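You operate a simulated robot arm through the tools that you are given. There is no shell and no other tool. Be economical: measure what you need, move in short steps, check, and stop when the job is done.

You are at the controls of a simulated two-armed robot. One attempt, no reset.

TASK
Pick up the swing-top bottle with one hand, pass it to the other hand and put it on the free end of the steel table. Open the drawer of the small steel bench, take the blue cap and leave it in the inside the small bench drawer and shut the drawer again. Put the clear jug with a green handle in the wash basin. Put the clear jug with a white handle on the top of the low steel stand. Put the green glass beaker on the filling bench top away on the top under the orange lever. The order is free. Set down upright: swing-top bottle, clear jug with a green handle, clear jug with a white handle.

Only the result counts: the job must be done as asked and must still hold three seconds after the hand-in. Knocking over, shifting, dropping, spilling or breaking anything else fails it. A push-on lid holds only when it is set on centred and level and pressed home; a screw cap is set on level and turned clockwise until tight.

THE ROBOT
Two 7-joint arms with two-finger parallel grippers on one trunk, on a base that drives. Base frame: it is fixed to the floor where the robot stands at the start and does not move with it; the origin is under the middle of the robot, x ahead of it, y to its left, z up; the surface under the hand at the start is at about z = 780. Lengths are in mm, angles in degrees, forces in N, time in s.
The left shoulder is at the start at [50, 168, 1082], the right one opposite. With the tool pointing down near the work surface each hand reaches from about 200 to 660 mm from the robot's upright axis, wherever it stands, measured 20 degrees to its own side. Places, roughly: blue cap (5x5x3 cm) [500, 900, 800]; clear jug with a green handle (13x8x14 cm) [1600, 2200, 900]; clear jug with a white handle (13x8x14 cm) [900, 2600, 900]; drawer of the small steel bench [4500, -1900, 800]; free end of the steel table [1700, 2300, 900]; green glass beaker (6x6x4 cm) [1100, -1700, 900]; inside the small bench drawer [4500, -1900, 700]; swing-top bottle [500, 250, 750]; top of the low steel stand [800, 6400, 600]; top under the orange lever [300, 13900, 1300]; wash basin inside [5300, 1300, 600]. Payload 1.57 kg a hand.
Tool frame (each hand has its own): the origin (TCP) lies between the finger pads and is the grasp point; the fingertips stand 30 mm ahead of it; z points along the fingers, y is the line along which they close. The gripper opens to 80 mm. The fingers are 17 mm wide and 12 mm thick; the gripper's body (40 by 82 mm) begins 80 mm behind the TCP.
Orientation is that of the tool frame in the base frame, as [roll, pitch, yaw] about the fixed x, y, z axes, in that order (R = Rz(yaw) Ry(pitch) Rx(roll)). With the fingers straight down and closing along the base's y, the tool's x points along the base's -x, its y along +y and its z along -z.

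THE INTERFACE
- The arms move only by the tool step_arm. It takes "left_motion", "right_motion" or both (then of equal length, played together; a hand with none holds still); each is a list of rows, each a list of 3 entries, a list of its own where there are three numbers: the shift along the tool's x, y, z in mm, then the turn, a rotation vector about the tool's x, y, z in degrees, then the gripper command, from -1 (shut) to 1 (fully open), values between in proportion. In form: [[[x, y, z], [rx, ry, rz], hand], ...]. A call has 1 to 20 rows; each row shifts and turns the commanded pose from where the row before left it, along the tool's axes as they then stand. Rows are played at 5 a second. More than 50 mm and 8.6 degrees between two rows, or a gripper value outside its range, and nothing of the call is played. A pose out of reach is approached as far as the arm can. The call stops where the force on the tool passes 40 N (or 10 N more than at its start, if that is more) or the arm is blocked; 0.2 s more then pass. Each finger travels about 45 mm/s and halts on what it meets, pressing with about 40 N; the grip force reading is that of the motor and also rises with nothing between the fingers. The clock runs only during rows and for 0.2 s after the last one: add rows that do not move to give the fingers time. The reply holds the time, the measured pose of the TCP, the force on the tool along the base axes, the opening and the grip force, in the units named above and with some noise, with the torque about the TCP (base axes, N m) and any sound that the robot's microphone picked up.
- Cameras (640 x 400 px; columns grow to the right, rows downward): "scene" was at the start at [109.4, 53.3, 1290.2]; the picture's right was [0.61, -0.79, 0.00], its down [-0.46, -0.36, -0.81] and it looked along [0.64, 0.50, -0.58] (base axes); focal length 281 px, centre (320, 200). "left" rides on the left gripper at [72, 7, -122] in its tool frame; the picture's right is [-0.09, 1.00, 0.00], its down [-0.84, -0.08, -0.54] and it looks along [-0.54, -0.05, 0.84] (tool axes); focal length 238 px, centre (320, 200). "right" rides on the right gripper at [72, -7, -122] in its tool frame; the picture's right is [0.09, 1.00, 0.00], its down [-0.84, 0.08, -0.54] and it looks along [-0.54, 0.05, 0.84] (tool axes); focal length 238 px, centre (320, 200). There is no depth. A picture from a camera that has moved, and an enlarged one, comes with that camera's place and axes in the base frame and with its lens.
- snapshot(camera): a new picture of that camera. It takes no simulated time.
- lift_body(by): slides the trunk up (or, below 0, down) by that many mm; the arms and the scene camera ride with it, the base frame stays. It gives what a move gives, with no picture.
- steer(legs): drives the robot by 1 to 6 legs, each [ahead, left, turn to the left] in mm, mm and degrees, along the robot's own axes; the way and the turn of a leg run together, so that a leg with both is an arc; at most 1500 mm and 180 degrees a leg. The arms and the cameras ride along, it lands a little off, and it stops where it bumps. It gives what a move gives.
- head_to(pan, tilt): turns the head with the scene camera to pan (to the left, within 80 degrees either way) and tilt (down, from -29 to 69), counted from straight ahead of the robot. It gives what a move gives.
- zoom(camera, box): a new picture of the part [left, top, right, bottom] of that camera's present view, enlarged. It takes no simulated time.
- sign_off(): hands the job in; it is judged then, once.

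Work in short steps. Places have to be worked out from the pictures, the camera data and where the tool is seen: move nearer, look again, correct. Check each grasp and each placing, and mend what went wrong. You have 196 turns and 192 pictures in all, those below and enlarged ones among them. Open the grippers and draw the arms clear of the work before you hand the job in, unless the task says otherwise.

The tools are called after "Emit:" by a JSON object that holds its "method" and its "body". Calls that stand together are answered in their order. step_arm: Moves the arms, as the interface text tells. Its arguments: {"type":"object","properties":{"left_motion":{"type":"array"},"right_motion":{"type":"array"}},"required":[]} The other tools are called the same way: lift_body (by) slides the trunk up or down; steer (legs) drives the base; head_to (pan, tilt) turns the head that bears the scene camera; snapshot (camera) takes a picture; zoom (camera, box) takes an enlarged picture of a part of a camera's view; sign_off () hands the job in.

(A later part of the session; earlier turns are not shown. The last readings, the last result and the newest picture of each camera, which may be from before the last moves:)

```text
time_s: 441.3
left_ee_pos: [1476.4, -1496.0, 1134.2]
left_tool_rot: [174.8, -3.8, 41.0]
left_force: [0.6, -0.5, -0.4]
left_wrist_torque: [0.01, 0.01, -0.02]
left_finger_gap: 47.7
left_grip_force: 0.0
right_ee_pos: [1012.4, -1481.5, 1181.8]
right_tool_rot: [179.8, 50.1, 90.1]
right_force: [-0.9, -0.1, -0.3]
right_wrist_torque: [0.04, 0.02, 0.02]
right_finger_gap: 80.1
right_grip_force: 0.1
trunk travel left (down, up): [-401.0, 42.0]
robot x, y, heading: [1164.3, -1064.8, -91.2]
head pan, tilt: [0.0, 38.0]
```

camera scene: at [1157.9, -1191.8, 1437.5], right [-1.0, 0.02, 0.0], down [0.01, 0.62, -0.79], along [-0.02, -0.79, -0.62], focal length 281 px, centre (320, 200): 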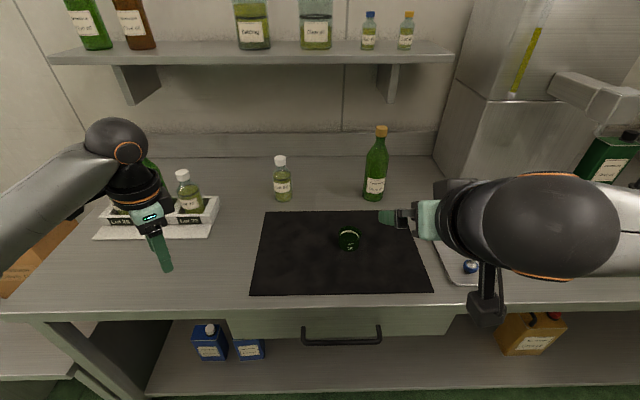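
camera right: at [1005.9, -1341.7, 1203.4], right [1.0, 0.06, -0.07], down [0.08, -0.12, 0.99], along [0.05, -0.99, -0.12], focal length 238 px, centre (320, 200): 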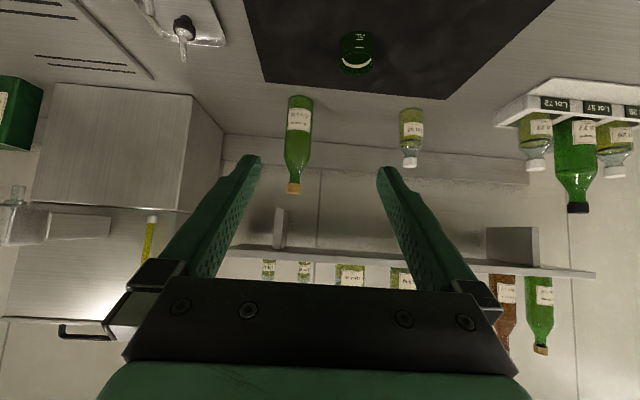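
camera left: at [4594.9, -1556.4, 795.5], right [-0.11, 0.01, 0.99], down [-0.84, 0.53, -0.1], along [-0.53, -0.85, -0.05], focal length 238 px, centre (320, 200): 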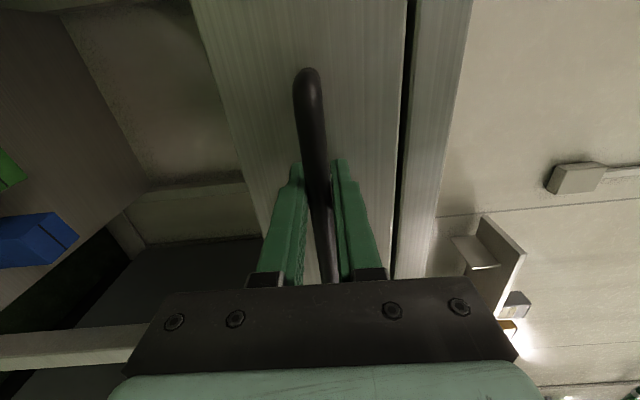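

I drive 90 mm closer and bring the right hand to staging above/behind the beaker.

Emit:
{"method": "steer", "body": {"legs": [[90, 0, 1.2]]}}

Emit:
{"method": "step_arm", "body": {"right_motion": [[[10, 8, 28], [0, 0, 0], 1], [[20, 8, 28], [0, 0, 0], 1], [[20, 8, 28], [0, 0, 0], 1], [[20, 8, 28], [0, 0, 0], 1], [[20, 8, 28], [0, 0, 0], 1], [[20, 8, 18], [0, 0, 0], 1], [[0, 0, 0], [0, 0, 0], 1]]}}

Emit:
{"method": "snapshot", "body": {"camera": "right"}}

Emit:
{"method": "snapshot", "body": {"camera": "scene"}}

```text
time_s: 442.4
left_ee_pos: [1484.2, -1582.3, 1134.6]
left_tool_rot: [174.8, -3.8, 42.2]
left_force: [-0.6, 0.0, -0.3]
left_wrist_torque: [0.04, 0.03, -0.03]
left_finger_gap: 47.8
left_grip_force: 0.1
right_ee_pos: [1020.1, -1575.4, 1180.8]
right_tool_rot: [179.7, 50.1, 91.2]
right_force: [0.6, -0.4, 0.1]
right_wrist_torque: [-0.03, -0.02, 0.0]
right_finger_gap: 80.0
right_grip_force: 0.1
trunk travel left (down, up): [-401.0, 42.0]
robot x, y, heading: [1158.5, -1152.8, -90.0]
head pan, tilt: [0.0, 38.0]
```

```text
time_s: 444.0
left_ee_pos: [1484.8, -1582.2, 1134.6]
left_tool_rot: [174.8, -3.8, 42.1]
left_force: [-0.8, 0.6, 0.2]
left_wrist_torque: [0.02, 0.01, 0.0]
left_finger_gap: 48.1
left_grip_force: 0.0
right_ee_pos: [1071.5, -1625.5, 993.2]
right_tool_rot: [179.9, 50.0, 91.2]
right_force: [0.8, 0.9, -1.0]
right_wrist_torque: [0.0, 0.01, -0.01]
right_finger_gap: 80.2
right_grip_force: 0.1
trunk travel left (down, up): [-401.0, 42.0]
robot x, y, heading: [1161.4, -1157.5, -90.0]
head pan, tilt: [0.0, 38.0]
```

```text
62 pictures are left
camera right: at [1061.2, -1486.0, 1016.8], right [0.99, 0.08, -0.07], down [0.08, -0.12, 0.99], along [0.07, -0.99, -0.12], focal length 238 px, centre (320, 200)
```

right: 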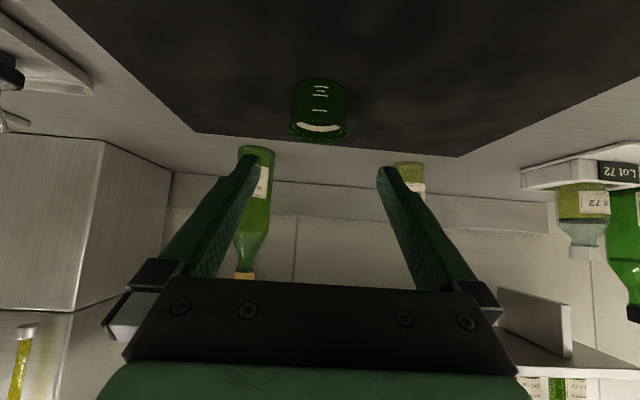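

```text
61 pictures are left
camera scene: at [1159.4, -1283.7, 1437.5], right [-1.0, 0.0, 0.0], down [0.0, 0.62, -0.79], along [0.0, -0.79, -0.62], focal length 281 px, centre (320, 200)
```

scene: 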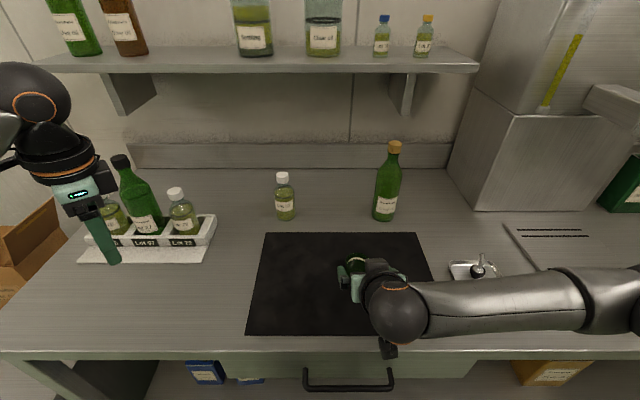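

Aligned. I advance to the beaker (TCP z≈912).

Emit:
{"method": "step_arm", "body": {"right_motion": [[[2.6, -2, 28.4], [0, 0, 0], 1], [[2.6, 0, 28.4], [0, 0, 0], 1], [[2.6, 0, 28.4], [0, 0, 0], 1], [[2.6, 0, 22], [0, 0, 0], 1], [[0, 0, 0], [0, 0, 0], 1]]}}

Emit:
{"method": "snapshot", "body": {"camera": "right"}}

```text
time_s: 445.2
left_ee_pos: [1483.5, -1582.2, 1134.2]
left_tool_rot: [174.7, -3.8, 42.3]
left_force: [-0.5, -0.4, -0.6]
left_wrist_torque: [0.01, -0.01, 0.02]
left_finger_gap: 48.1
left_grip_force: 0.1
right_ee_pos: [1069.0, -1700.8, 918.1]
right_tool_rot: [179.7, 50.1, 91.2]
right_force: [0.7, 0.2, -0.4]
right_wrist_torque: [-0.01, 0.05, -0.01]
right_finger_gap: 80.3
right_grip_force: 0.0
trunk travel left (down, up): [-401.0, 42.0]
robot x, y, heading: [1161.5, -1158.6, -90.1]
head pan, tilt: [0.0, 38.0]
```

```text
60 pictures are left
camera right: at [1058.9, -1561.1, 940.5], right [0.99, 0.08, -0.07], down [0.08, -0.12, 0.99], along [0.07, -0.99, -0.12], focal length 238 px, centre (320, 200)
```

right: 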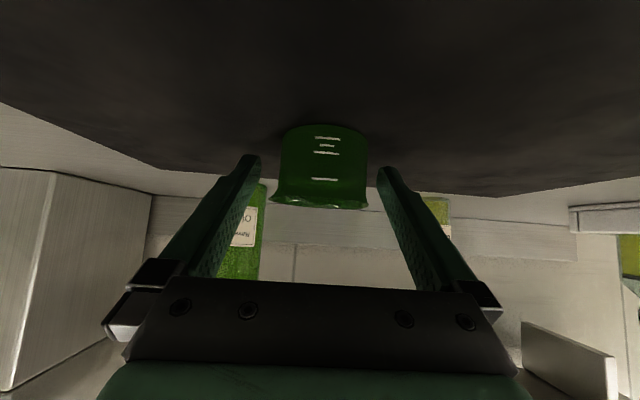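

Beaker is centred; I lower 8 mm and close.

Emit:
{"method": "step_arm", "body": {"right_motion": [[[6, 0.5, 5], [0, 0, 0], 1], [[0, 0, 0], [0, 0, 0], 0.5], [[0, 0, 0], [0, 0, 0], 0], [[0, 0, 0], [0, 0, 0], -0.5], [[0, 0, 0], [0, 0, 0], -1], [[0, 0, 0], [0, 0, 0], -1], [[0, 0, 0], [0, 0, 0], -1]]}}

Emit:
{"method": "snapshot", "body": {"camera": "right"}}

```text
time_s: 446.8
left_ee_pos: [1484.9, -1581.9, 1133.7]
left_tool_rot: [174.8, -3.9, 42.2]
left_force: [-0.4, -0.2, 1.0]
left_wrist_torque: [0.01, 0.0, 0.01]
left_finger_gap: 48.0
left_grip_force: 0.0
right_ee_pos: [1070.4, -1700.8, 911.4]
right_tool_rot: [179.9, 50.1, 91.2]
right_force: [0.1, -0.5, -0.1]
right_wrist_torque: [0.0, 0.0, -0.03]
right_finger_gap: 54.0
right_grip_force: 39.8
trunk travel left (down, up): [-401.0, 42.0]
robot x, y, heading: [1156.6, -1154.7, -89.8]
head pan, tilt: [0.0, 38.0]
```

```text
59 pictures are left
camera right: at [1059.8, -1561.1, 933.0], right [0.99, 0.08, -0.07], down [0.08, -0.12, 0.99], along [0.07, -0.99, -0.12], focal length 238 px, centre (320, 200)
```

right: 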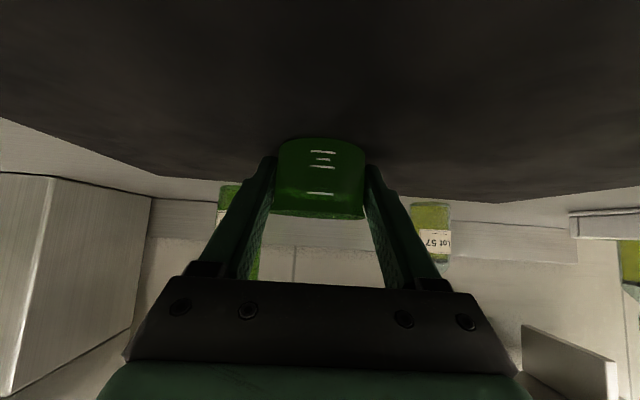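

Beaker gripped (54 mm). I lift it with the trunk and arm, then back off and begin the route via the west end of the start table.

Emit:
{"method": "lift_body", "body": {"by": 40}}

Emit:
{"method": "step_arm", "body": {"right_motion": [[[-30, 0, -25], [0, 0, 0], -1], [[-30, 0, -25], [0, 0, 0], -1], [[-30, 0, -25], [0, 0, 0], -1], [[0, 0, 0], [0, 0, 0], -1]]}}

Emit:
{"method": "steer", "body": {"legs": [[-230, 0, 0], [0, 0, -90], [1360, 0, 0]]}}

Emit:
{"method": "head_to", "body": {"pan": -60, "tilt": 25}}

Emit:
{"method": "snapshot", "body": {"camera": "scene"}}

Emit:
{"method": "snapshot", "body": {"camera": "right"}}

```text
time_s: 447.7
left_ee_pos: [1485.1, -1582.6, 1172.9]
left_tool_rot: [174.8, -3.9, 42.1]
left_force: [0.0, 0.2, -0.8]
left_wrist_torque: [0.0, -0.02, -0.02]
left_finger_gap: 48.0
left_grip_force: 0.0
right_ee_pos: [1069.9, -1699.4, 950.1]
right_tool_rot: [179.8, 50.0, 91.2]
right_force: [-0.8, -0.2, -1.4]
right_wrist_torque: [-0.01, 0.01, 0.02]
right_finger_gap: 53.9
right_grip_force: 39.6
trunk travel left (down, up): [-441.0, 2.0]
robot x, y, heading: [1161.3, -1160.7, -89.8]
head pan, tilt: [0.0, 38.0]
```

```text
time_s: 448.7
left_ee_pos: [1484.3, -1584.1, 1175.2]
left_tool_rot: [174.8, -3.8, 42.1]
left_force: [0.2, -0.1, 0.0]
left_wrist_torque: [0.03, 0.0, -0.02]
left_finger_gap: 48.2
left_grip_force: 0.0
right_ee_pos: [1071.9, -1700.4, 1068.6]
right_tool_rot: [179.8, 50.0, 91.2]
right_force: [0.5, 0.2, -1.4]
right_wrist_torque: [0.02, -0.01, 0.0]
right_finger_gap: 53.9
right_grip_force: 40.5
trunk travel left (down, up): [-441.0, 2.0]
robot x, y, heading: [1160.8, -1156.5, -89.9]
head pan, tilt: [0.0, 38.0]
```

```text
time_s: 460.7
left_ee_pos: [-644.4, -1263.1, 1174.5]
left_tool_rot: [174.8, -3.7, -47.3]
left_force: [-0.2, 0.5, 0.2]
left_wrist_torque: [0.03, 0.03, 0.01]
left_finger_gap: 48.0
left_grip_force: 0.1
right_ee_pos: [-765.6, -848.7, 1068.5]
right_tool_rot: [179.8, 50.0, 1.5]
right_force: [-0.8, -0.3, -1.5]
right_wrist_torque: [-0.02, 0.01, -0.02]
right_finger_gap: 53.7
right_grip_force: 40.3
trunk travel left (down, up): [-441.0, 2.0]
robot x, y, heading: [-223.5, -937.1, -179.7]
head pan, tilt: [0.0, 38.0]
```

```text
time_s: 462.0
left_ee_pos: [-645.2, -1262.4, 1175.1]
left_tool_rot: [174.7, -3.9, -47.4]
left_force: [0.0, -0.8, -0.3]
left_wrist_torque: [-0.01, 0.02, -0.03]
left_finger_gap: 48.2
left_grip_force: 0.1
right_ee_pos: [-764.6, -849.4, 1067.9]
right_tool_rot: [179.8, 50.1, 1.6]
right_force: [0.4, 1.1, 0.3]
right_wrist_torque: [0.0, -0.03, 0.04]
right_finger_gap: 54.1
right_grip_force: 40.3
trunk travel left (down, up): [-441.0, 2.0]
robot x, y, heading: [-220.5, -934.7, -179.8]
head pan, tilt: [-60.0, 25.0]
```

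```text
58 pictures are left
camera scene: at [-307.5, -855.9, 1497.8], right [0.86, 0.51, 0.0], down [0.21, -0.36, -0.91], along [-0.46, 0.78, -0.42], focal length 281 px, centre (320, 200)
```

scene: 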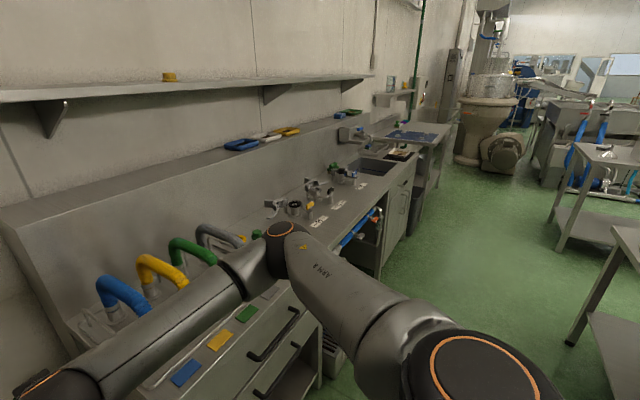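

```text
57 pictures are left
camera right: at [-625.8, -838.2, 1090.8], right [0.09, -0.99, -0.07], down [-0.12, -0.08, 0.99], along [-0.99, -0.08, -0.12], focal length 238 px, centre (320, 200)
```

right: 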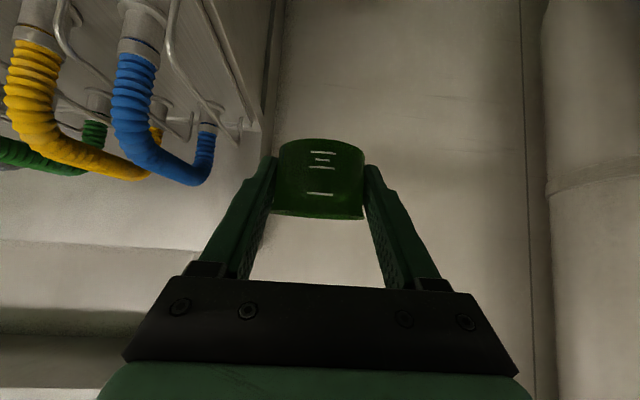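

The lane is clear. I back a little, turn north, pass between bench and table, and turn east into the aisle.

Emit:
{"method": "steer", "body": {"legs": [[-80, 0, 0], [0, 0, -90.2], [1170, 0, 0], [1170, 0, 0], [0, 0, -90], [1000, 0, 0]]}}

```text
time_s: 486.7
left_ee_pos: [1379.6, 1685.3, 1173.6]
left_tool_rot: [174.8, -3.9, 130.2]
left_force: [0.3, 0.0, 0.8]
left_wrist_torque: [-0.01, -0.01, -0.02]
left_finger_gap: 48.0
left_grip_force: 0.1
right_ee_pos: [1483.0, 1267.0, 1068.4]
right_tool_rot: [179.8, 50.1, 179.1]
right_force: [-0.1, 0.7, -1.3]
right_wrist_torque: [-0.01, -0.01, 0.01]
right_finger_gap: 54.0
right_grip_force: 40.4
trunk travel left (down, up): [-441.0, 2.0]
robot x, y, heading: [939.3, 1376.6, -2.1]
head pan, tilt: [-60.0, 25.0]
```

On track. Continue east then north to about y≈5800.

Emit:
{"method": "steer", "body": {"legs": [[0, 0, 2.1], [1480, 0, 0], [0, 0, 90], [1480, 0, 0], [1480, 0, 0], [1480, 0, 0]]}}

Emit:
{"method": "head_to", "body": {"pan": 10, "tilt": 5}}

Emit:
{"method": "snapshot", "body": {"camera": "scene"}}

```text
time_s: 518.9
left_ee_pos: [2102.6, 6214.8, 1175.0]
left_tool_rot: [174.8, -3.8, -137.5]
left_force: [0.8, 0.8, 0.3]
left_wrist_torque: [0.03, -0.01, 0.0]
left_finger_gap: 48.3
left_grip_force: 0.1
right_ee_pos: [2517.7, 6335.5, 1068.0]
right_tool_rot: [179.8, 50.1, -88.5]
right_force: [-0.7, 0.9, -1.2]
right_wrist_torque: [0.0, 0.02, 0.04]
right_finger_gap: 53.2
right_grip_force: 40.3
trunk travel left (down, up): [-441.0, 2.0]
robot x, y, heading: [2429.9, 5790.5, 90.3]
head pan, tilt: [-60.0, 25.0]
```

```text
time_s: 520.3
left_ee_pos: [2102.9, 6214.1, 1175.2]
left_tool_rot: [174.8, -3.8, -137.6]
left_force: [-0.8, 0.6, -0.5]
left_wrist_torque: [0.02, -0.01, 0.0]
left_finger_gap: 47.8
left_grip_force: 0.0
right_ee_pos: [2516.7, 6335.5, 1068.0]
right_tool_rot: [179.9, 50.1, -88.6]
right_force: [0.1, -0.7, -0.3]
right_wrist_torque: [0.0, 0.01, -0.02]
right_finger_gap: 53.1
right_grip_force: 39.8
trunk travel left (down, up): [-441.0, 2.0]
robot x, y, heading: [2430.0, 5788.3, 90.1]
head pan, tilt: [10.0, 5.0]
```

```text
56 pictures are left
camera scene: at [2413.3, 5920.5, 1530.3], right [0.98, 0.18, 0.0], down [0.02, -0.09, -1.0], along [-0.18, 0.98, -0.09], focal length 281 px, centre (320, 200)
```

scene: 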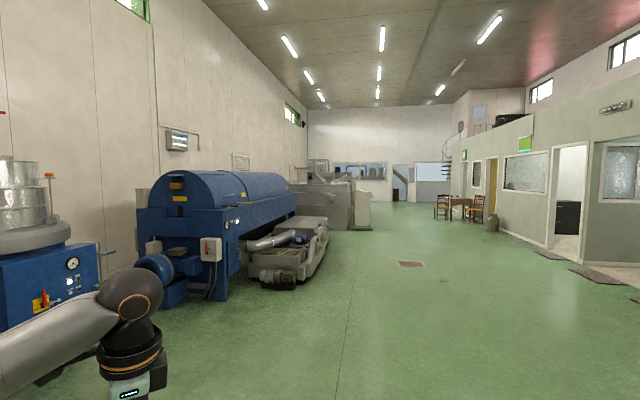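

The target lies beyond the blue machine. I shift right 400 mm and continue north, then look.

Emit:
{"method": "steer", "body": {"legs": [[0, -400, 0], [1480, 0, 0], [1480, 0, 0], [1480, 0, 0], [1200, 0, 0]]}}

Emit:
{"method": "head_to", "body": {"pan": 45, "tilt": 5}}

Emit:
{"method": "snapshot", "body": {"camera": "scene"}}

```text
time_s: 550.7
left_ee_pos: [2605.9, 11829.6, 1175.4]
left_tool_rot: [174.7, -3.8, -138.5]
left_force: [-0.2, 0.8, -0.4]
left_wrist_torque: [0.0, 0.0, 0.0]
left_finger_gap: 48.1
left_grip_force: 0.1
right_ee_pos: [3022.8, 11943.8, 1068.5]
right_tool_rot: [179.9, 50.1, -89.4]
right_force: [0.1, 0.2, -0.4]
right_wrist_torque: [-0.01, -0.01, -0.01]
right_finger_gap: 53.2
right_grip_force: 40.6
trunk travel left (down, up): [-441.0, 2.0]
robot x, y, heading: [2926.7, 11398.2, 89.2]
head pan, tilt: [10.0, 5.0]
```

```text
time_s: 551.7
left_ee_pos: [2606.3, 11828.9, 1175.5]
left_tool_rot: [174.9, -3.8, -138.6]
left_force: [0.2, 0.4, -0.1]
left_wrist_torque: [-0.02, 0.0, 0.0]
left_finger_gap: 48.0
left_grip_force: 0.0
right_ee_pos: [3021.5, 11942.3, 1068.4]
right_tool_rot: [179.8, 50.0, -89.5]
right_force: [0.2, -0.5, -0.4]
right_wrist_torque: [-0.01, -0.03, 0.0]
right_finger_gap: 53.2
right_grip_force: 40.1
trunk travel left (down, up): [-441.0, 2.0]
robot x, y, heading: [2926.8, 11399.9, 89.4]
head pan, tilt: [45.0, 5.0]
```

```text
55 pictures are left
camera scene: at [2862.8, 11505.3, 1530.3], right [0.72, 0.7, 0.0], down [0.06, -0.06, -1.0], along [-0.69, 0.71, -0.09], focal length 281 px, centre (320, 200)
```

scene: 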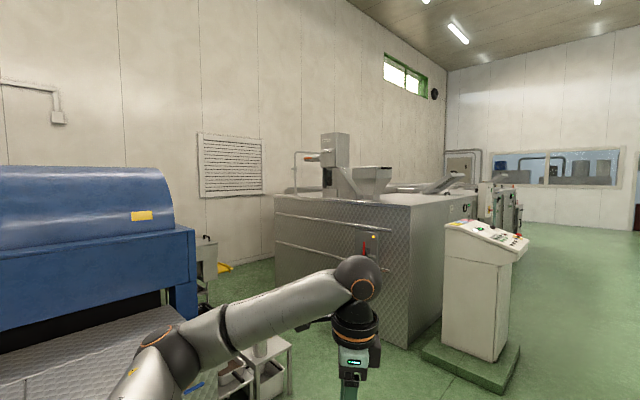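

The "top under the orange lever" is the quilted machine's top left-front. I drive on to y≈12700 and turn west to look into the gap.

Emit:
{"method": "steer", "body": {"legs": [[1300, 0, 0], [0, 0, 90]]}}

Emit:
{"method": "head_to", "body": {"pan": -5, "tilt": 15}}

Emit:
{"method": "snapshot", "body": {"camera": "scene"}}

```text
time_s: 562.1
left_ee_pos: [2531.1, 12383.4, 1174.3]
left_tool_rot: [174.9, -3.8, -48.5]
left_force: [-0.2, -0.1, 0.3]
left_wrist_torque: [0.03, 0.03, 0.01]
left_finger_gap: 48.2
left_grip_force: 0.0
right_ee_pos: [2417.9, 12799.1, 1068.3]
right_tool_rot: [179.8, 50.1, 0.4]
right_force: [-0.7, 0.0, -1.1]
right_wrist_torque: [0.01, 0.01, -0.03]
right_finger_gap: 53.0
right_grip_force: 40.2
trunk travel left (down, up): [-441.0, 2.0]
robot x, y, heading: [2959.4, 12701.1, 179.2]
head pan, tilt: [45.0, 5.0]
```

```text
time_s: 563.3
left_ee_pos: [2530.4, 12382.0, 1175.7]
left_tool_rot: [174.8, -3.8, -48.5]
left_force: [0.1, 0.3, 0.2]
left_wrist_torque: [-0.01, 0.02, 0.0]
left_finger_gap: 48.0
left_grip_force: 0.1
right_ee_pos: [2418.6, 12798.9, 1067.6]
right_tool_rot: [179.8, 50.2, 0.5]
right_force: [0.8, -0.7, -0.6]
right_wrist_torque: [-0.01, -0.02, -0.01]
right_finger_gap: 53.0
right_grip_force: 40.3
trunk travel left (down, up): [-441.0, 2.0]
robot x, y, heading: [2958.8, 12700.1, 179.3]
head pan, tilt: [-5.0, 15.0]
```

```text
54 pictures are left
camera scene: at [2828.1, 12712.4, 1514.1], right [0.1, 0.99, 0.0], down [0.26, -0.03, -0.97], along [-0.96, 0.1, -0.26], focal length 281 px, centre (320, 200)
```

scene: 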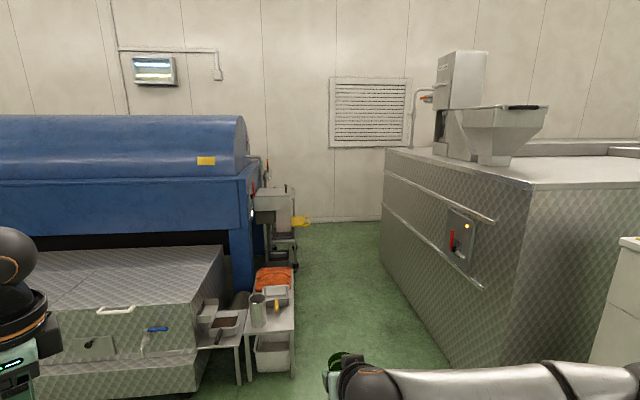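

The aisle (y≈12820–13700) leads to the target at the west end of the machine's top, left of the hopper post. First I retract the left hand and raise the beaker above the machine's top height.

Emit:
{"method": "step_arm", "body": {"left_motion": [[[26.5, -30, 0], [0, 0, 0], 0.2], [[26.5, -30, 0], [0, 0, 0], 0.2], [[26.5, -30, 0], [0, 0, 0], 0.2], [[26.5, -30, 0], [0, 0, 0], 0.2], [[26.5, -30, 0], [0, 0, 0], 0.2], [[0, 0, 0], [0, 0, 0], 0.2], [[0, 0, 0], [0, 0, 0], 0.2], [[0, 0, 0], [0, 0, 0], 0.2]], "right_motion": [[[20, 0, -30], [0, 0, 0], -1], [[20, 0, -30], [0, 0, 0], -1], [[-37, 0, -31], [0, 0, 0], -1], [[-37, 0, -31], [0, 0, 0], -1], [[-37, 0, -31], [0, 0, 0], -1], [[-37, 0, -31], [0, 0, 0], -1], [[-37, 0, -31], [0, 0, 0], -1], [[-37, 0, -31], [0, 0, 0], -1]]}}

Emit:
{"method": "snapshot", "body": {"camera": "scene"}}

```text
time_s: 565.1
left_ee_pos: [2727.4, 12378.2, 1172.4]
left_tool_rot: [174.9, -3.7, -48.5]
left_force: [-0.2, -0.6, 0.5]
left_wrist_torque: [-0.02, 0.02, -0.01]
left_finger_gap: 47.7
left_grip_force: 0.0
left hand out of reach, approached as far as the arm can: row 5
right_ee_pos: [2491.1, 12799.4, 1365.9]
right_tool_rot: [180.0, 50.2, 0.6]
right_force: [-0.1, -0.1, 0.0]
right_wrist_torque: [-0.01, -0.05, 0.0]
right_finger_gap: 53.3
right_grip_force: 39.7
trunk travel left (down, up): [-441.0, 2.0]
robot x, y, heading: [2960.9, 12703.3, 178.9]
head pan, tilt: [-5.0, 15.0]
```

```text
53 pictures are left
camera scene: at [2828.4, 12712.0, 1514.0], right [0.1, 0.99, 0.0], down [0.26, -0.03, -0.97], along [-0.96, 0.1, -0.26], focal length 281 px, centre (320, 200)
```

scene: 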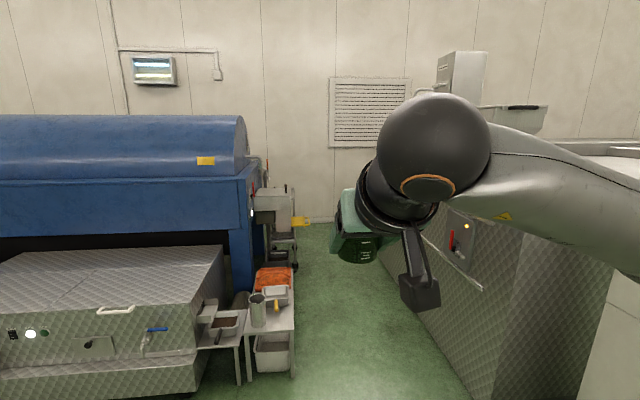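

Beaker is raised to z≈1366. I strafe into line with the aisle (y≈13250) and drive west half-way.

Emit:
{"method": "steer", "body": {"legs": [[0, -548, 1.1], [1250, 0, 0]]}}

Emit:
{"method": "head_to", "body": {"pan": 15, "tilt": 20}}

Emit:
{"method": "snapshot", "body": {"camera": "scene"}}

```text
time_s: 576.3
left_ee_pos: [1490.3, 12925.8, 1172.8]
left_tool_rot: [174.8, -3.9, -47.9]
left_force: [0.3, -0.3, -0.3]
left_wrist_torque: [0.01, -0.03, -0.01]
left_finger_gap: 47.8
left_grip_force: 0.1
right_ee_pos: [1248.0, 13343.2, 1365.4]
right_tool_rot: [179.8, 50.1, 1.2]
right_force: [0.5, 0.3, -1.1]
right_wrist_torque: [0.0, -0.01, 0.01]
right_finger_gap: 53.0
right_grip_force: 39.7
trunk travel left (down, up): [-441.0, 2.0]
robot x, y, heading: [1720.2, 13249.9, 179.6]
head pan, tilt: [-5.0, 15.0]
```

```text
time_s: 577.1
left_ee_pos: [1490.1, 12926.0, 1173.0]
left_tool_rot: [174.9, -3.8, -47.9]
left_force: [-0.2, 0.1, -0.6]
left_wrist_torque: [0.0, 0.03, 0.01]
left_finger_gap: 48.1
left_grip_force: 0.0
right_ee_pos: [1249.4, 13343.2, 1365.1]
right_tool_rot: [179.8, 50.1, 1.1]
right_force: [0.0, -0.1, -0.6]
right_wrist_torque: [0.0, -0.01, 0.02]
right_finger_gap: 53.0
right_grip_force: 40.2
trunk travel left (down, up): [-441.0, 2.0]
robot x, y, heading: [1721.8, 13248.3, 180.3]
head pan, tilt: [15.0, 20.0]
```

```text
52 pictures are left
camera scene: at [1590.4, 13227.6, 1505.9], right [-0.26, 0.97, 0.0], down [0.33, 0.09, -0.94], along [-0.91, -0.24, -0.34], focal length 281 px, centre (320, 200)
```

scene: 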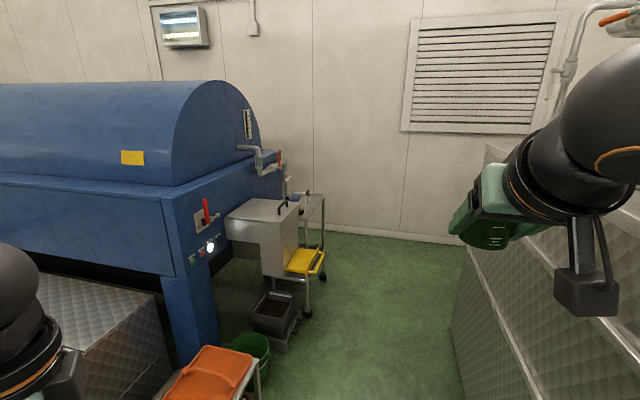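

Clear. I drive the remaining 1330 mm and turn right to face the machine.

Emit:
{"method": "steer", "body": {"legs": [[1330, -20, -0.3], [0, 0, -90]]}}

Emit:
{"method": "head_to", "body": {"pan": 0, "tilt": 20}}

Emit:
{"method": "snapshot", "body": {"camera": "scene"}}

Emit:
{"method": "snapshot", "body": {"camera": "right"}}

```text
time_s: 587.6
left_ee_pos: [74.6, 13484.7, 1172.2]
left_tool_rot: [174.9, -3.9, -136.9]
left_force: [0.1, -0.7, -1.0]
left_wrist_torque: [0.05, -0.03, -0.02]
left_finger_gap: 47.8
left_grip_force: 0.0
right_ee_pos: [488.3, 13734.7, 1366.4]
right_tool_rot: [179.8, 50.1, -87.9]
right_force: [-0.3, 0.1, 0.0]
right_wrist_torque: [-0.03, 0.0, 0.03]
right_finger_gap: 53.0
right_grip_force: 39.5
trunk travel left (down, up): [-441.0, 2.0]
robot x, y, heading: [407.5, 13259.7, 91.0]
head pan, tilt: [15.0, 20.0]
```

```text
time_s: 588.4
left_ee_pos: [75.3, 13483.9, 1172.2]
left_tool_rot: [175.0, -3.9, -136.8]
left_force: [0.2, 0.5, 0.0]
left_wrist_torque: [-0.05, 0.02, 0.0]
left_finger_gap: 47.8
left_grip_force: 0.0
right_ee_pos: [488.9, 13733.5, 1364.9]
right_tool_rot: [179.8, 50.1, -87.9]
right_force: [0.2, 0.6, -0.5]
right_wrist_torque: [-0.01, 0.03, -0.02]
right_finger_gap: 53.1
right_grip_force: 39.8
trunk travel left (down, up): [-441.0, 2.0]
robot x, y, heading: [406.5, 13260.1, 91.0]
head pan, tilt: [0.0, 20.0]
```

```text
51 pictures are left
camera scene: at [403.4, 13392.5, 1505.9], right [1.0, 0.02, 0.0], down [0.01, -0.34, -0.94], along [-0.02, 0.94, -0.34], focal length 281 px, centre (320, 200)
```

scene: 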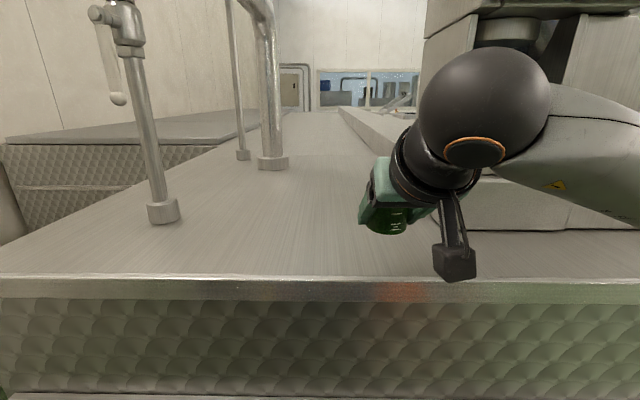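

```text
50 pictures are left
camera right: at [501.3, 13593.4, 1387.8], right [-0.99, -0.1, -0.07], down [-0.08, 0.12, 0.99], along [-0.09, 0.99, -0.12], focal length 238 px, centre (320, 200)
```

right: 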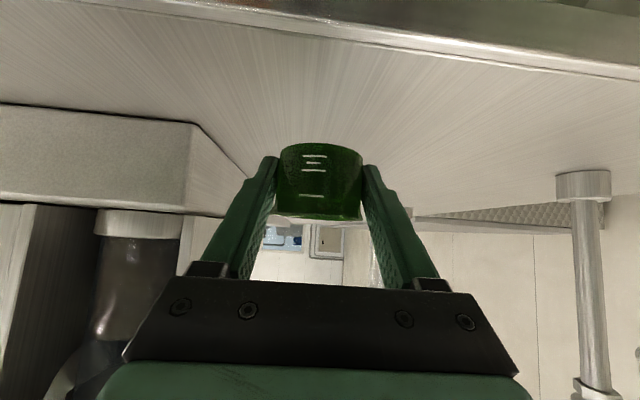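

I see the machine's top with pipes. I tilt up to find the orange lever above.

Emit:
{"method": "head_to", "body": {"pan": 15, "tilt": -8}}

Emit:
{"method": "snapshot", "body": {"camera": "scene"}}

```text
time_s: 589.3
left_ee_pos: [75.1, 13484.7, 1172.4]
left_tool_rot: [174.9, -3.9, -136.8]
left_force: [-0.1, -0.1, -0.5]
left_wrist_torque: [0.0, -0.03, 0.01]
left_finger_gap: 47.9
left_grip_force: 0.0
right_ee_pos: [490.6, 13732.9, 1366.7]
right_tool_rot: [179.8, 50.1, -87.8]
right_force: [-0.7, -0.7, -1.2]
right_wrist_torque: [0.0, -0.03, -0.02]
right_finger_gap: 53.0
right_grip_force: 40.1
trunk travel left (down, up): [-441.0, 2.0]
robot x, y, heading: [404.1, 13262.3, 90.9]
head pan, tilt: [15.0, -8.0]
```

```text
49 pictures are left
camera scene: at [381.4, 13381.8, 1550.4], right [0.96, 0.27, 0.0], down [-0.04, 0.13, -0.99], along [-0.27, 0.95, 0.14], focal length 281 px, centre (320, 200)
```

scene: 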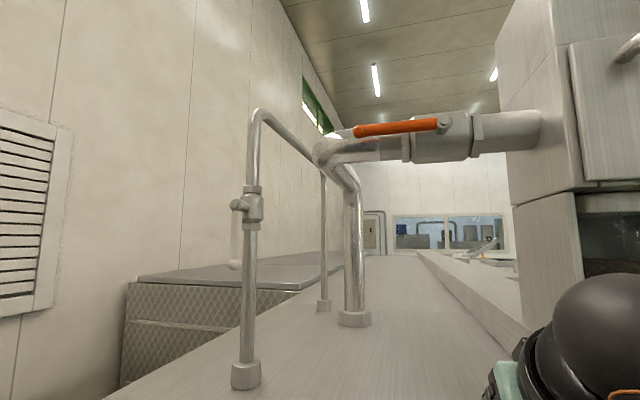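

The lever spans about x 330–470 at y≈13880, z≈1745; the free top below is at z≈1284. I move left 130 and forward 80, then extend the arm toward (350, 13890).

Emit:
{"method": "steer", "body": {"legs": [[80, 130, -0.9]]}}

Emit:
{"method": "head_to", "body": {"pan": -5, "tilt": 35}}

Emit:
{"method": "step_arm", "body": {"right_motion": [[[-13, 0, 15.4], [0, 0, 0], -1], [[-13, 0, 15.4], [0, 0, 0], -1], [[-13, 0, 15.4], [0, 0, 0], -1], [[-13, 0, 15.4], [0, 0, 0], -1], [[0, 0, 0], [0, 0, 0], -1]]}}

Emit:
{"method": "snapshot", "body": {"camera": "scene"}}

Emit:
{"method": "snapshot", "body": {"camera": "right"}}

```text
time_s: 591.1
left_ee_pos: [-52.2, 13565.2, 1172.7]
left_tool_rot: [174.9, -3.9, -137.6]
left_force: [0.3, 0.2, 0.2]
left_wrist_torque: [0.05, -0.04, 0.01]
left_finger_gap: 48.1
left_grip_force: 0.0
right_ee_pos: [364.2, 13808.7, 1365.8]
right_tool_rot: [179.9, 50.0, -88.5]
right_force: [-1.2, 0.4, -0.5]
right_wrist_torque: [-0.02, -0.02, -0.02]
right_finger_gap: 52.9
right_grip_force: 40.0
trunk travel left (down, up): [-441.0, 2.0]
robot x, y, heading: [273.7, 13337.0, 90.2]
head pan, tilt: [15.0, -8.0]
```

```text
time_s: 592.2
left_ee_pos: [-51.8, 13565.5, 1172.5]
left_tool_rot: [174.9, -3.8, -137.6]
left_force: [-1.0, -0.2, 0.4]
left_wrist_torque: [-0.02, 0.02, 0.0]
left_finger_gap: 47.9
left_grip_force: 0.0
right_ee_pos: [365.0, 13808.9, 1365.5]
right_tool_rot: [179.9, 50.1, -88.6]
right_force: [-0.3, 0.3, -1.8]
right_wrist_torque: [-0.01, -0.01, -0.04]
right_finger_gap: 53.0
right_grip_force: 40.1
trunk travel left (down, up): [-441.0, 2.0]
robot x, y, heading: [273.3, 13338.0, 89.8]
head pan, tilt: [-5.0, 35.0]
```

```text
time_s: 593.4
left_ee_pos: [-52.0, 13566.1, 1171.7]
left_tool_rot: [175.0, -3.9, -137.7]
left_force: [0.0, -0.2, -0.4]
left_wrist_torque: [-0.05, 0.01, 0.0]
left_finger_gap: 47.9
left_grip_force: 0.2
right_ee_pos: [363.0, 13889.6, 1366.2]
right_tool_rot: [179.9, 50.1, -88.6]
right_force: [0.8, -0.6, -0.9]
right_wrist_torque: [-0.01, -0.02, 0.06]
right_finger_gap: 52.9
right_grip_force: 39.8
trunk travel left (down, up): [-441.0, 2.0]
robot x, y, heading: [272.2, 13337.5, 90.2]
head pan, tilt: [-5.0, 35.0]
```

```text
48 pictures are left
camera scene: at [282.6, 13463.8, 1482.1], right [1.0, -0.09, 0.0], down [-0.05, -0.57, -0.82], along [0.07, 0.82, -0.57], focal length 281 px, centre (320, 200)
```

scene: 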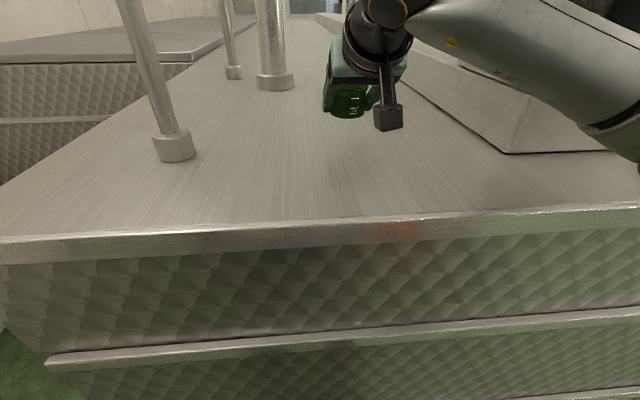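

```text
47 pictures are left
camera right: at [373.8, 13750.8, 1387.6], right [-0.99, -0.08, -0.07], down [-0.08, 0.12, 0.99], along [-0.08, 0.99, -0.12], focal length 238 px, centre (320, 200)
```

right: 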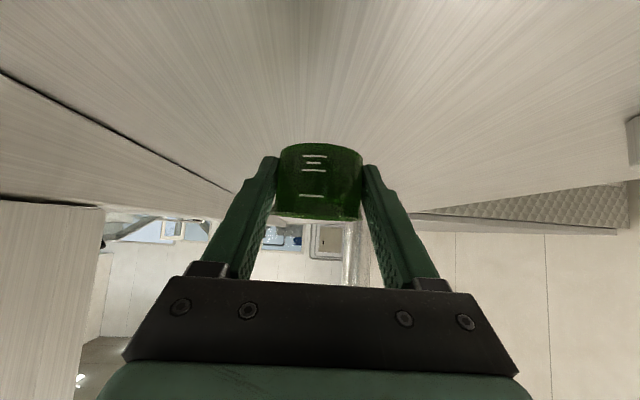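

I shift 30 mm left and lower 35 mm, then feel for contact.

Emit:
{"method": "step_arm", "body": {"right_motion": [[[0, 30, 0], [0, 0, 0], -1], [[11.5, 0, 9.6], [0, 0, 0], -1], [[9.2, 0, 7.7], [0, 0, 0], -1], [[6.1, 0, 5.1], [0, 0, 0], -1], [[0, 0, 0], [0, 0, 0], -1]]}}

Emit:
{"method": "step_arm", "body": {"right_motion": [[[3.1, 0, 2.6], [0, 0, 0], -1], [[2.3, 0, 1.9], [0, 0, 0], -1], [[0, 0, 0], [0, 0, 0], -1]]}}

Emit:
{"method": "snapshot", "body": {"camera": "right"}}

```text
time_s: 594.6
left_ee_pos: [-51.3, 13564.0, 1173.5]
left_tool_rot: [174.9, -3.9, -137.5]
left_force: [1.3, -0.2, 0.4]
left_wrist_torque: [0.03, -0.02, 0.02]
left_finger_gap: 47.9
left_grip_force: 0.1
right_ee_pos: [333.0, 13888.5, 1330.7]
right_tool_rot: [179.8, 50.0, -88.7]
right_force: [0.4, 0.7, -0.3]
right_wrist_torque: [-0.01, -0.01, -0.02]
right_finger_gap: 53.0
right_grip_force: 40.0
trunk travel left (down, up): [-441.0, 2.0]
robot x, y, heading: [274.5, 13339.3, 90.6]
head pan, tilt: [-5.0, 35.0]
```

```text
time_s: 595.4
left_ee_pos: [-51.7, 13564.7, 1171.9]
left_tool_rot: [174.9, -3.9, -137.6]
left_force: [0.8, -0.4, -0.5]
left_wrist_torque: [-0.03, -0.02, -0.06]
left_finger_gap: 48.0
left_grip_force: 0.1
right_ee_pos: [334.1, 13889.1, 1323.6]
right_tool_rot: [179.8, 50.1, -88.6]
right_force: [-0.3, 0.4, -0.9]
right_wrist_torque: [-0.01, -0.04, 0.01]
right_finger_gap: 53.0
right_grip_force: 39.9
trunk travel left (down, up): [-441.0, 2.0]
robot x, y, heading: [275.4, 13333.3, 90.0]
head pan, tilt: [-5.0, 35.0]
```

```text
46 pictures are left
camera right: at [344.0, 13748.7, 1345.9], right [-0.99, -0.09, -0.07], down [-0.08, 0.12, 0.99], along [-0.08, 0.99, -0.12], focal length 238 px, centre (320, 200)
```

right: 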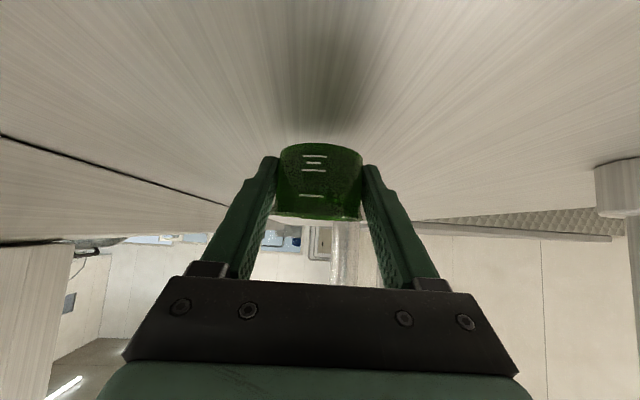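

Not touching yet; continue in small steps.

Emit:
{"method": "step_arm", "body": {"right_motion": [[[3.1, 0, 2.6], [0, 0, 0], -1], [[2.3, 0, 1.9], [0, 0, 0], -1], [[0, 0, 0], [0, 0, 0], -1]]}}

Emit:
{"method": "step_arm", "body": {"right_motion": [[[2.3, 0, 1.9], [0, 0, 0], -1], [[0, 0, 0], [0, 0, 0], -1]]}}

Emit:
{"method": "snapshot", "body": {"camera": "right"}}

```text
time_s: 596.2
left_ee_pos: [-51.7, 13565.9, 1171.9]
left_tool_rot: [174.8, -3.9, -137.7]
left_force: [0.4, 0.2, 0.4]
left_wrist_torque: [0.04, 0.01, 0.01]
left_finger_gap: 48.2
left_grip_force: 0.0
right_ee_pos: [333.3, 13889.1, 1316.0]
right_tool_rot: [179.9, 50.1, -88.7]
right_force: [-1.1, -0.1, -1.7]
right_wrist_torque: [-0.02, 0.01, 0.02]
right_finger_gap: 53.0
right_grip_force: 40.0
trunk travel left (down, up): [-441.0, 2.0]
robot x, y, heading: [277.3, 13337.7, 90.0]
head pan, tilt: [-5.0, 35.0]
```

```text
time_s: 596.8
left_ee_pos: [-52.8, 13565.8, 1171.3]
left_tool_rot: [174.9, -3.9, -137.6]
left_force: [0.0, 0.2, -0.1]
left_wrist_torque: [0.0, -0.01, 0.02]
left_finger_gap: 47.6
left_grip_force: 0.0
right_ee_pos: [332.6, 13889.2, 1314.0]
right_tool_rot: [179.8, 50.1, -88.7]
right_force: [0.1, 0.0, -1.6]
right_wrist_torque: [-0.02, -0.01, 0.0]
right_finger_gap: 53.1
right_grip_force: 40.5
trunk travel left (down, up): [-441.0, 2.0]
robot x, y, heading: [274.9, 13339.8, 90.0]
head pan, tilt: [-5.0, 35.0]
```

```text
45 pictures are left
camera right: at [343.7, 13748.5, 1335.6], right [-0.99, -0.08, -0.07], down [-0.08, 0.12, 0.99], along [-0.08, 0.99, -0.13], focal length 238 px, centre (320, 200)
```

right: 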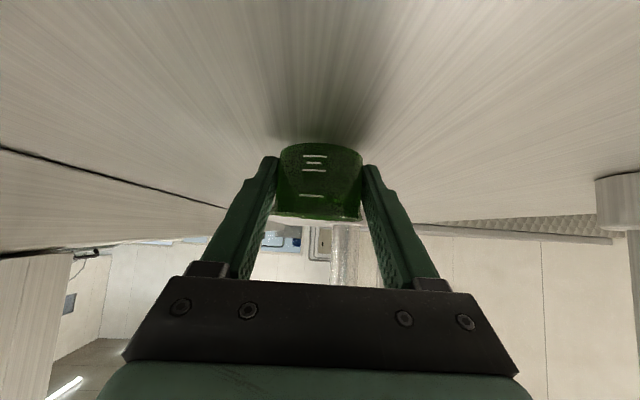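

Shadow is closing; a few more millimetres.

Emit:
{"method": "step_arm", "body": {"right_motion": [[[2.3, 0, 1.9], [0, 0, 0], -1], [[0, 0, 0], [0, 0, 0], -1]]}}

Emit:
{"method": "step_arm", "body": {"right_motion": [[[2.3, 0, 1.9], [0, 0, 0], -1], [[0, 0, 0], [0, 0, 0], -1]]}}

Emit:
{"method": "step_arm", "body": {"right_motion": [[[2.3, 0, 1.9], [0, 0, 0], -1], [[0, 0, 0], [0, 0, 0], -1]]}}

Emit:
{"method": "snapshot", "body": {"camera": "right"}}

```text
time_s: 597.4
left_ee_pos: [-50.5, 13565.4, 1172.6]
left_tool_rot: [175.0, -3.9, -137.7]
left_force: [-0.6, -0.2, 0.0]
left_wrist_torque: [0.03, 0.02, 0.0]
left_finger_gap: 48.0
left_grip_force: 0.0
right_ee_pos: [333.9, 13887.6, 1310.1]
right_tool_rot: [179.8, 50.1, -88.6]
right_force: [0.5, -0.2, -1.4]
right_wrist_torque: [-0.04, -0.01, 0.0]
right_finger_gap: 52.9
right_grip_force: 39.4
trunk travel left (down, up): [-441.0, 2.0]
robot x, y, heading: [280.4, 13337.8, 89.9]
head pan, tilt: [-5.0, 35.0]
```

```text
time_s: 598.0
left_ee_pos: [-50.6, 13565.7, 1173.6]
left_tool_rot: [174.9, -3.9, -137.6]
left_force: [0.8, 0.2, -1.1]
left_wrist_torque: [0.02, 0.03, 0.0]
left_finger_gap: 48.1
left_grip_force: 0.0
right_ee_pos: [331.7, 13889.6, 1307.7]
right_tool_rot: [179.8, 50.2, -88.5]
right_force: [0.2, 0.6, 0.4]
right_wrist_torque: [-0.03, 0.02, -0.03]
right_finger_gap: 52.8
right_grip_force: 40.2
trunk travel left (down, up): [-441.0, 2.0]
robot x, y, heading: [275.1, 13338.9, 90.1]
head pan, tilt: [-5.0, 35.0]
```

```text
time_s: 598.6
left_ee_pos: [-51.4, 13565.5, 1172.4]
left_tool_rot: [174.8, -3.9, -137.6]
left_force: [1.0, -0.5, -0.2]
left_wrist_torque: [-0.02, -0.02, 0.02]
left_finger_gap: 48.3
left_grip_force: 0.0
right_ee_pos: [334.1, 13888.3, 1306.8]
right_tool_rot: [179.8, 50.2, -88.7]
right_force: [0.3, 1.0, 2.0]
right_wrist_torque: [0.07, -0.06, 0.06]
right_finger_gap: 52.9
right_grip_force: 39.9
trunk travel left (down, up): [-441.0, 2.0]
robot x, y, heading: [272.9, 13334.2, 90.1]
head pan, tilt: [-5.0, 35.0]
```

```text
44 pictures are left
camera right: at [343.5, 13748.8, 1328.0], right [-0.99, -0.08, -0.07], down [-0.08, 0.12, 0.99], along [-0.08, 0.99, -0.12], focal length 238 px, centre (320, 200)
```

right: 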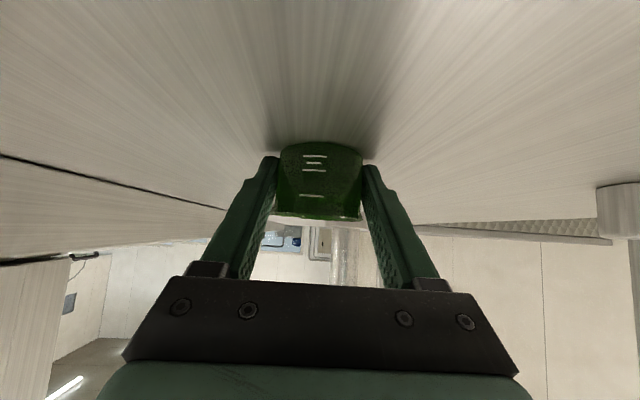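

Contact felt (≈+3.5 N change). I open the hand slowly.

Emit:
{"method": "step_arm", "body": {"right_motion": [[[0.8, 0, 0.6], [0, 0, 0], -1], [[0, 0, 0], [0, 0, 0], 0.5], [[0, 0, 0], [0, 0, 0], 0.8], [[0, 0, 0], [0, 0, 0], 1], [[0, 0, 0], [0, 0, 0], 1], [[0, 0, 0], [0, 0, 0], 1]]}}

Emit:
{"method": "snapshot", "body": {"camera": "right"}}

```text
time_s: 600.0
left_ee_pos: [-53.0, 13564.9, 1172.5]
left_tool_rot: [174.9, -3.7, -137.6]
left_force: [-0.5, 0.4, 0.2]
left_wrist_torque: [-0.04, 0.02, 0.01]
left_finger_gap: 47.8
left_grip_force: 0.0
right_ee_pos: [330.4, 13885.8, 1306.8]
right_tool_rot: [179.9, 50.3, -88.5]
right_force: [-7.8, -2.0, 11.4]
right_wrist_torque: [0.17, -0.23, 0.15]
right_finger_gap: 73.0
right_grip_force: 0.0
trunk travel left (down, up): [-441.0, 2.0]
robot x, y, heading: [275.7, 13337.3, 90.3]
head pan, tilt: [-5.0, 35.0]
```

```text
43 pictures are left
camera right: at [341.8, 13747.2, 1327.8], right [-0.99, -0.09, -0.07], down [-0.08, 0.12, 0.99], along [-0.08, 0.99, -0.12], focal length 238 px, centre (320, 200)
```

right: 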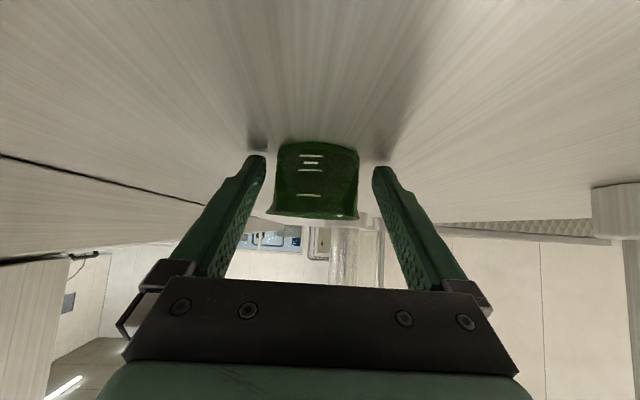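

Released; fingertips graze the surface. I raise 3 mm, then withdraw along the tool axis.

Emit:
{"method": "step_arm", "body": {"right_motion": [[[-2.3, 0, -1.9], [0, 0, 0], 1], [[0, 0, 0], [0, 0, 0], 1], [[0, 0, -15], [0, 0, 0], 1], [[0, 0, -25], [0, 0, 0], 1], [[0, 0, -35], [0, 0, 0], 1], [[0, 0, -35], [0, 0, 0], 1], [[0, 0, 0], [0, 0, 0], 1]]}}

Emit:
{"method": "snapshot", "body": {"camera": "right"}}

Emit:
{"method": "snapshot", "body": {"camera": "scene"}}

```text
time_s: 601.6
left_ee_pos: [-52.6, 13565.3, 1171.7]
left_tool_rot: [174.9, -3.9, -137.7]
left_force: [0.2, 0.5, -1.1]
left_wrist_torque: [-0.02, 0.03, 0.01]
left_finger_gap: 47.7
left_grip_force: 0.0
right_ee_pos: [336.7, 13803.6, 1376.2]
right_tool_rot: [179.9, 50.1, -88.6]
right_force: [-0.2, 0.5, -0.1]
right_wrist_torque: [0.02, -0.02, 0.02]
right_finger_gap: 80.1
right_grip_force: 0.1
trunk travel left (down, up): [-441.0, 2.0]
robot x, y, heading: [273.7, 13335.6, 90.0]
head pan, tilt: [-5.0, 35.0]
```

```text
42 pictures are left
camera right: at [347.0, 13664.3, 1398.5], right [-0.99, -0.08, -0.07], down [-0.08, 0.12, 0.99], along [-0.08, 0.99, -0.13], focal length 238 px, centre (320, 200)
```

right: 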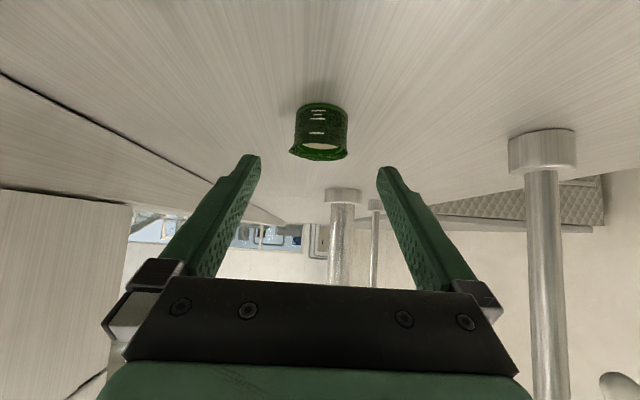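

```text
41 pictures are left
camera scene: at [282.5, 13464.4, 1482.0], right [1.0, -0.09, 0.0], down [-0.05, -0.57, -0.82], along [0.07, 0.82, -0.57], focal length 281 px, centre (320, 200)
```

scene: 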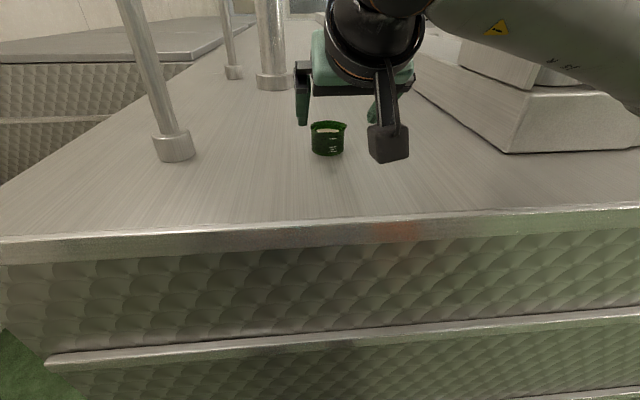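

The beaker stands upright under the lever. I retract the arms, open both grippers and back off slightly.

Emit:
{"method": "step_arm", "body": {"left_motion": [[[0, 0, 0], [0, 0, 0], 1], [[0, 0, 0], [0, 0, 0], 1], [[0, 0, 0], [0, 0, 0], 1], [[0, 0, 0], [0, 0, 0], 1]], "right_motion": [[[28, 0, -36], [0, 0, 0], 1], [[28, 0, -36], [0, 0, 0], 1], [[0, 0, 0], [0, 0, 0], 1], [[0, 0, 0], [0, 0, 0], 1]]}}

Emit:
{"method": "steer", "body": {"legs": [[-110, 0, 0]]}}

Emit:
{"method": "snapshot", "body": {"camera": "scene"}}

```text
time_s: 602.6
left_ee_pos: [-51.9, 13565.4, 1173.2]
left_tool_rot: [175.0, -3.9, -137.6]
left_force: [0.2, -0.1, 0.4]
left_wrist_torque: [0.03, -0.02, 0.0]
left_finger_gap: 80.2
left_grip_force: 0.1
right_ee_pos: [338.7, 13714.6, 1380.4]
right_tool_rot: [179.7, 50.1, -88.7]
right_force: [-0.3, -0.4, 0.9]
right_wrist_torque: [0.01, -0.04, 0.04]
right_finger_gap: 79.8
right_grip_force: 0.2
trunk travel left (down, up): [-441.0, 2.0]
robot x, y, heading: [275.3, 13336.5, 89.9]
head pan, tilt: [-5.0, 35.0]
```

```text
time_s: 603.8
left_ee_pos: [-51.0, 13454.0, 1172.7]
left_tool_rot: [174.9, -3.8, -137.6]
left_force: [-0.4, -0.6, -0.6]
left_wrist_torque: [-0.01, 0.0, -0.03]
left_finger_gap: 80.0
left_grip_force: 0.1
right_ee_pos: [339.4, 13600.8, 1381.1]
right_tool_rot: [179.9, 50.1, -88.7]
right_force: [-0.4, 0.0, 0.2]
right_wrist_torque: [0.03, 0.03, 0.03]
right_finger_gap: 79.9
right_grip_force: 0.0
trunk travel left (down, up): [-441.0, 2.0]
robot x, y, heading: [274.6, 13220.7, 90.4]
head pan, tilt: [-5.0, 35.0]
```

```text
40 pictures are left
camera scene: at [282.8, 13351.1, 1482.2], right [1.0, -0.09, 0.0], down [-0.05, -0.57, -0.82], along [0.07, 0.82, -0.57], focal length 281 px, centre (320, 200)
```

scene: 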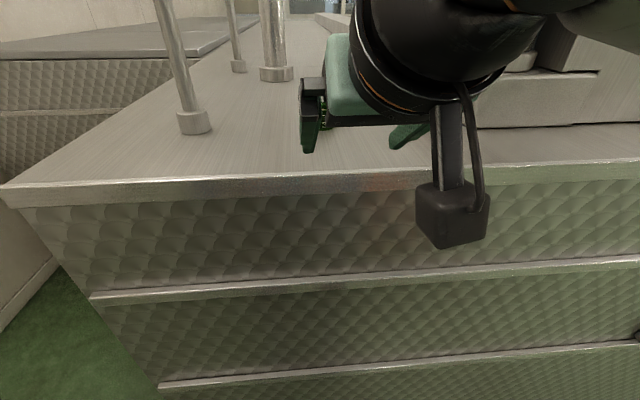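

I confirm with the right camera that the beaker still stands.

Emit:
{"method": "snapshot", "body": {"camera": "right"}}

```text
39 pictures are left
camera right: at [350.0, 13461.7, 1402.9], right [-0.99, -0.08, -0.07], down [-0.08, 0.12, 0.99], along [-0.08, 0.99, -0.12], focal length 238 px, centre (320, 200)
```

right: 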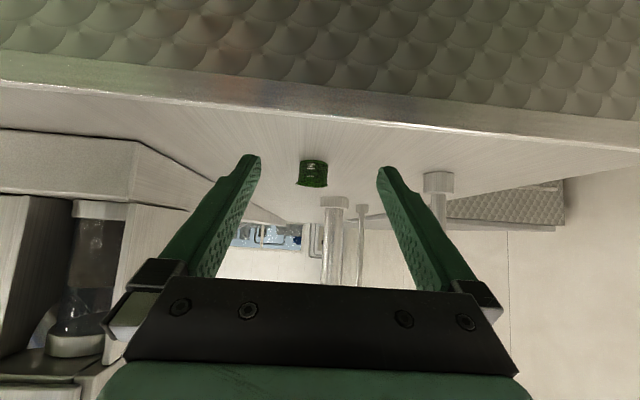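

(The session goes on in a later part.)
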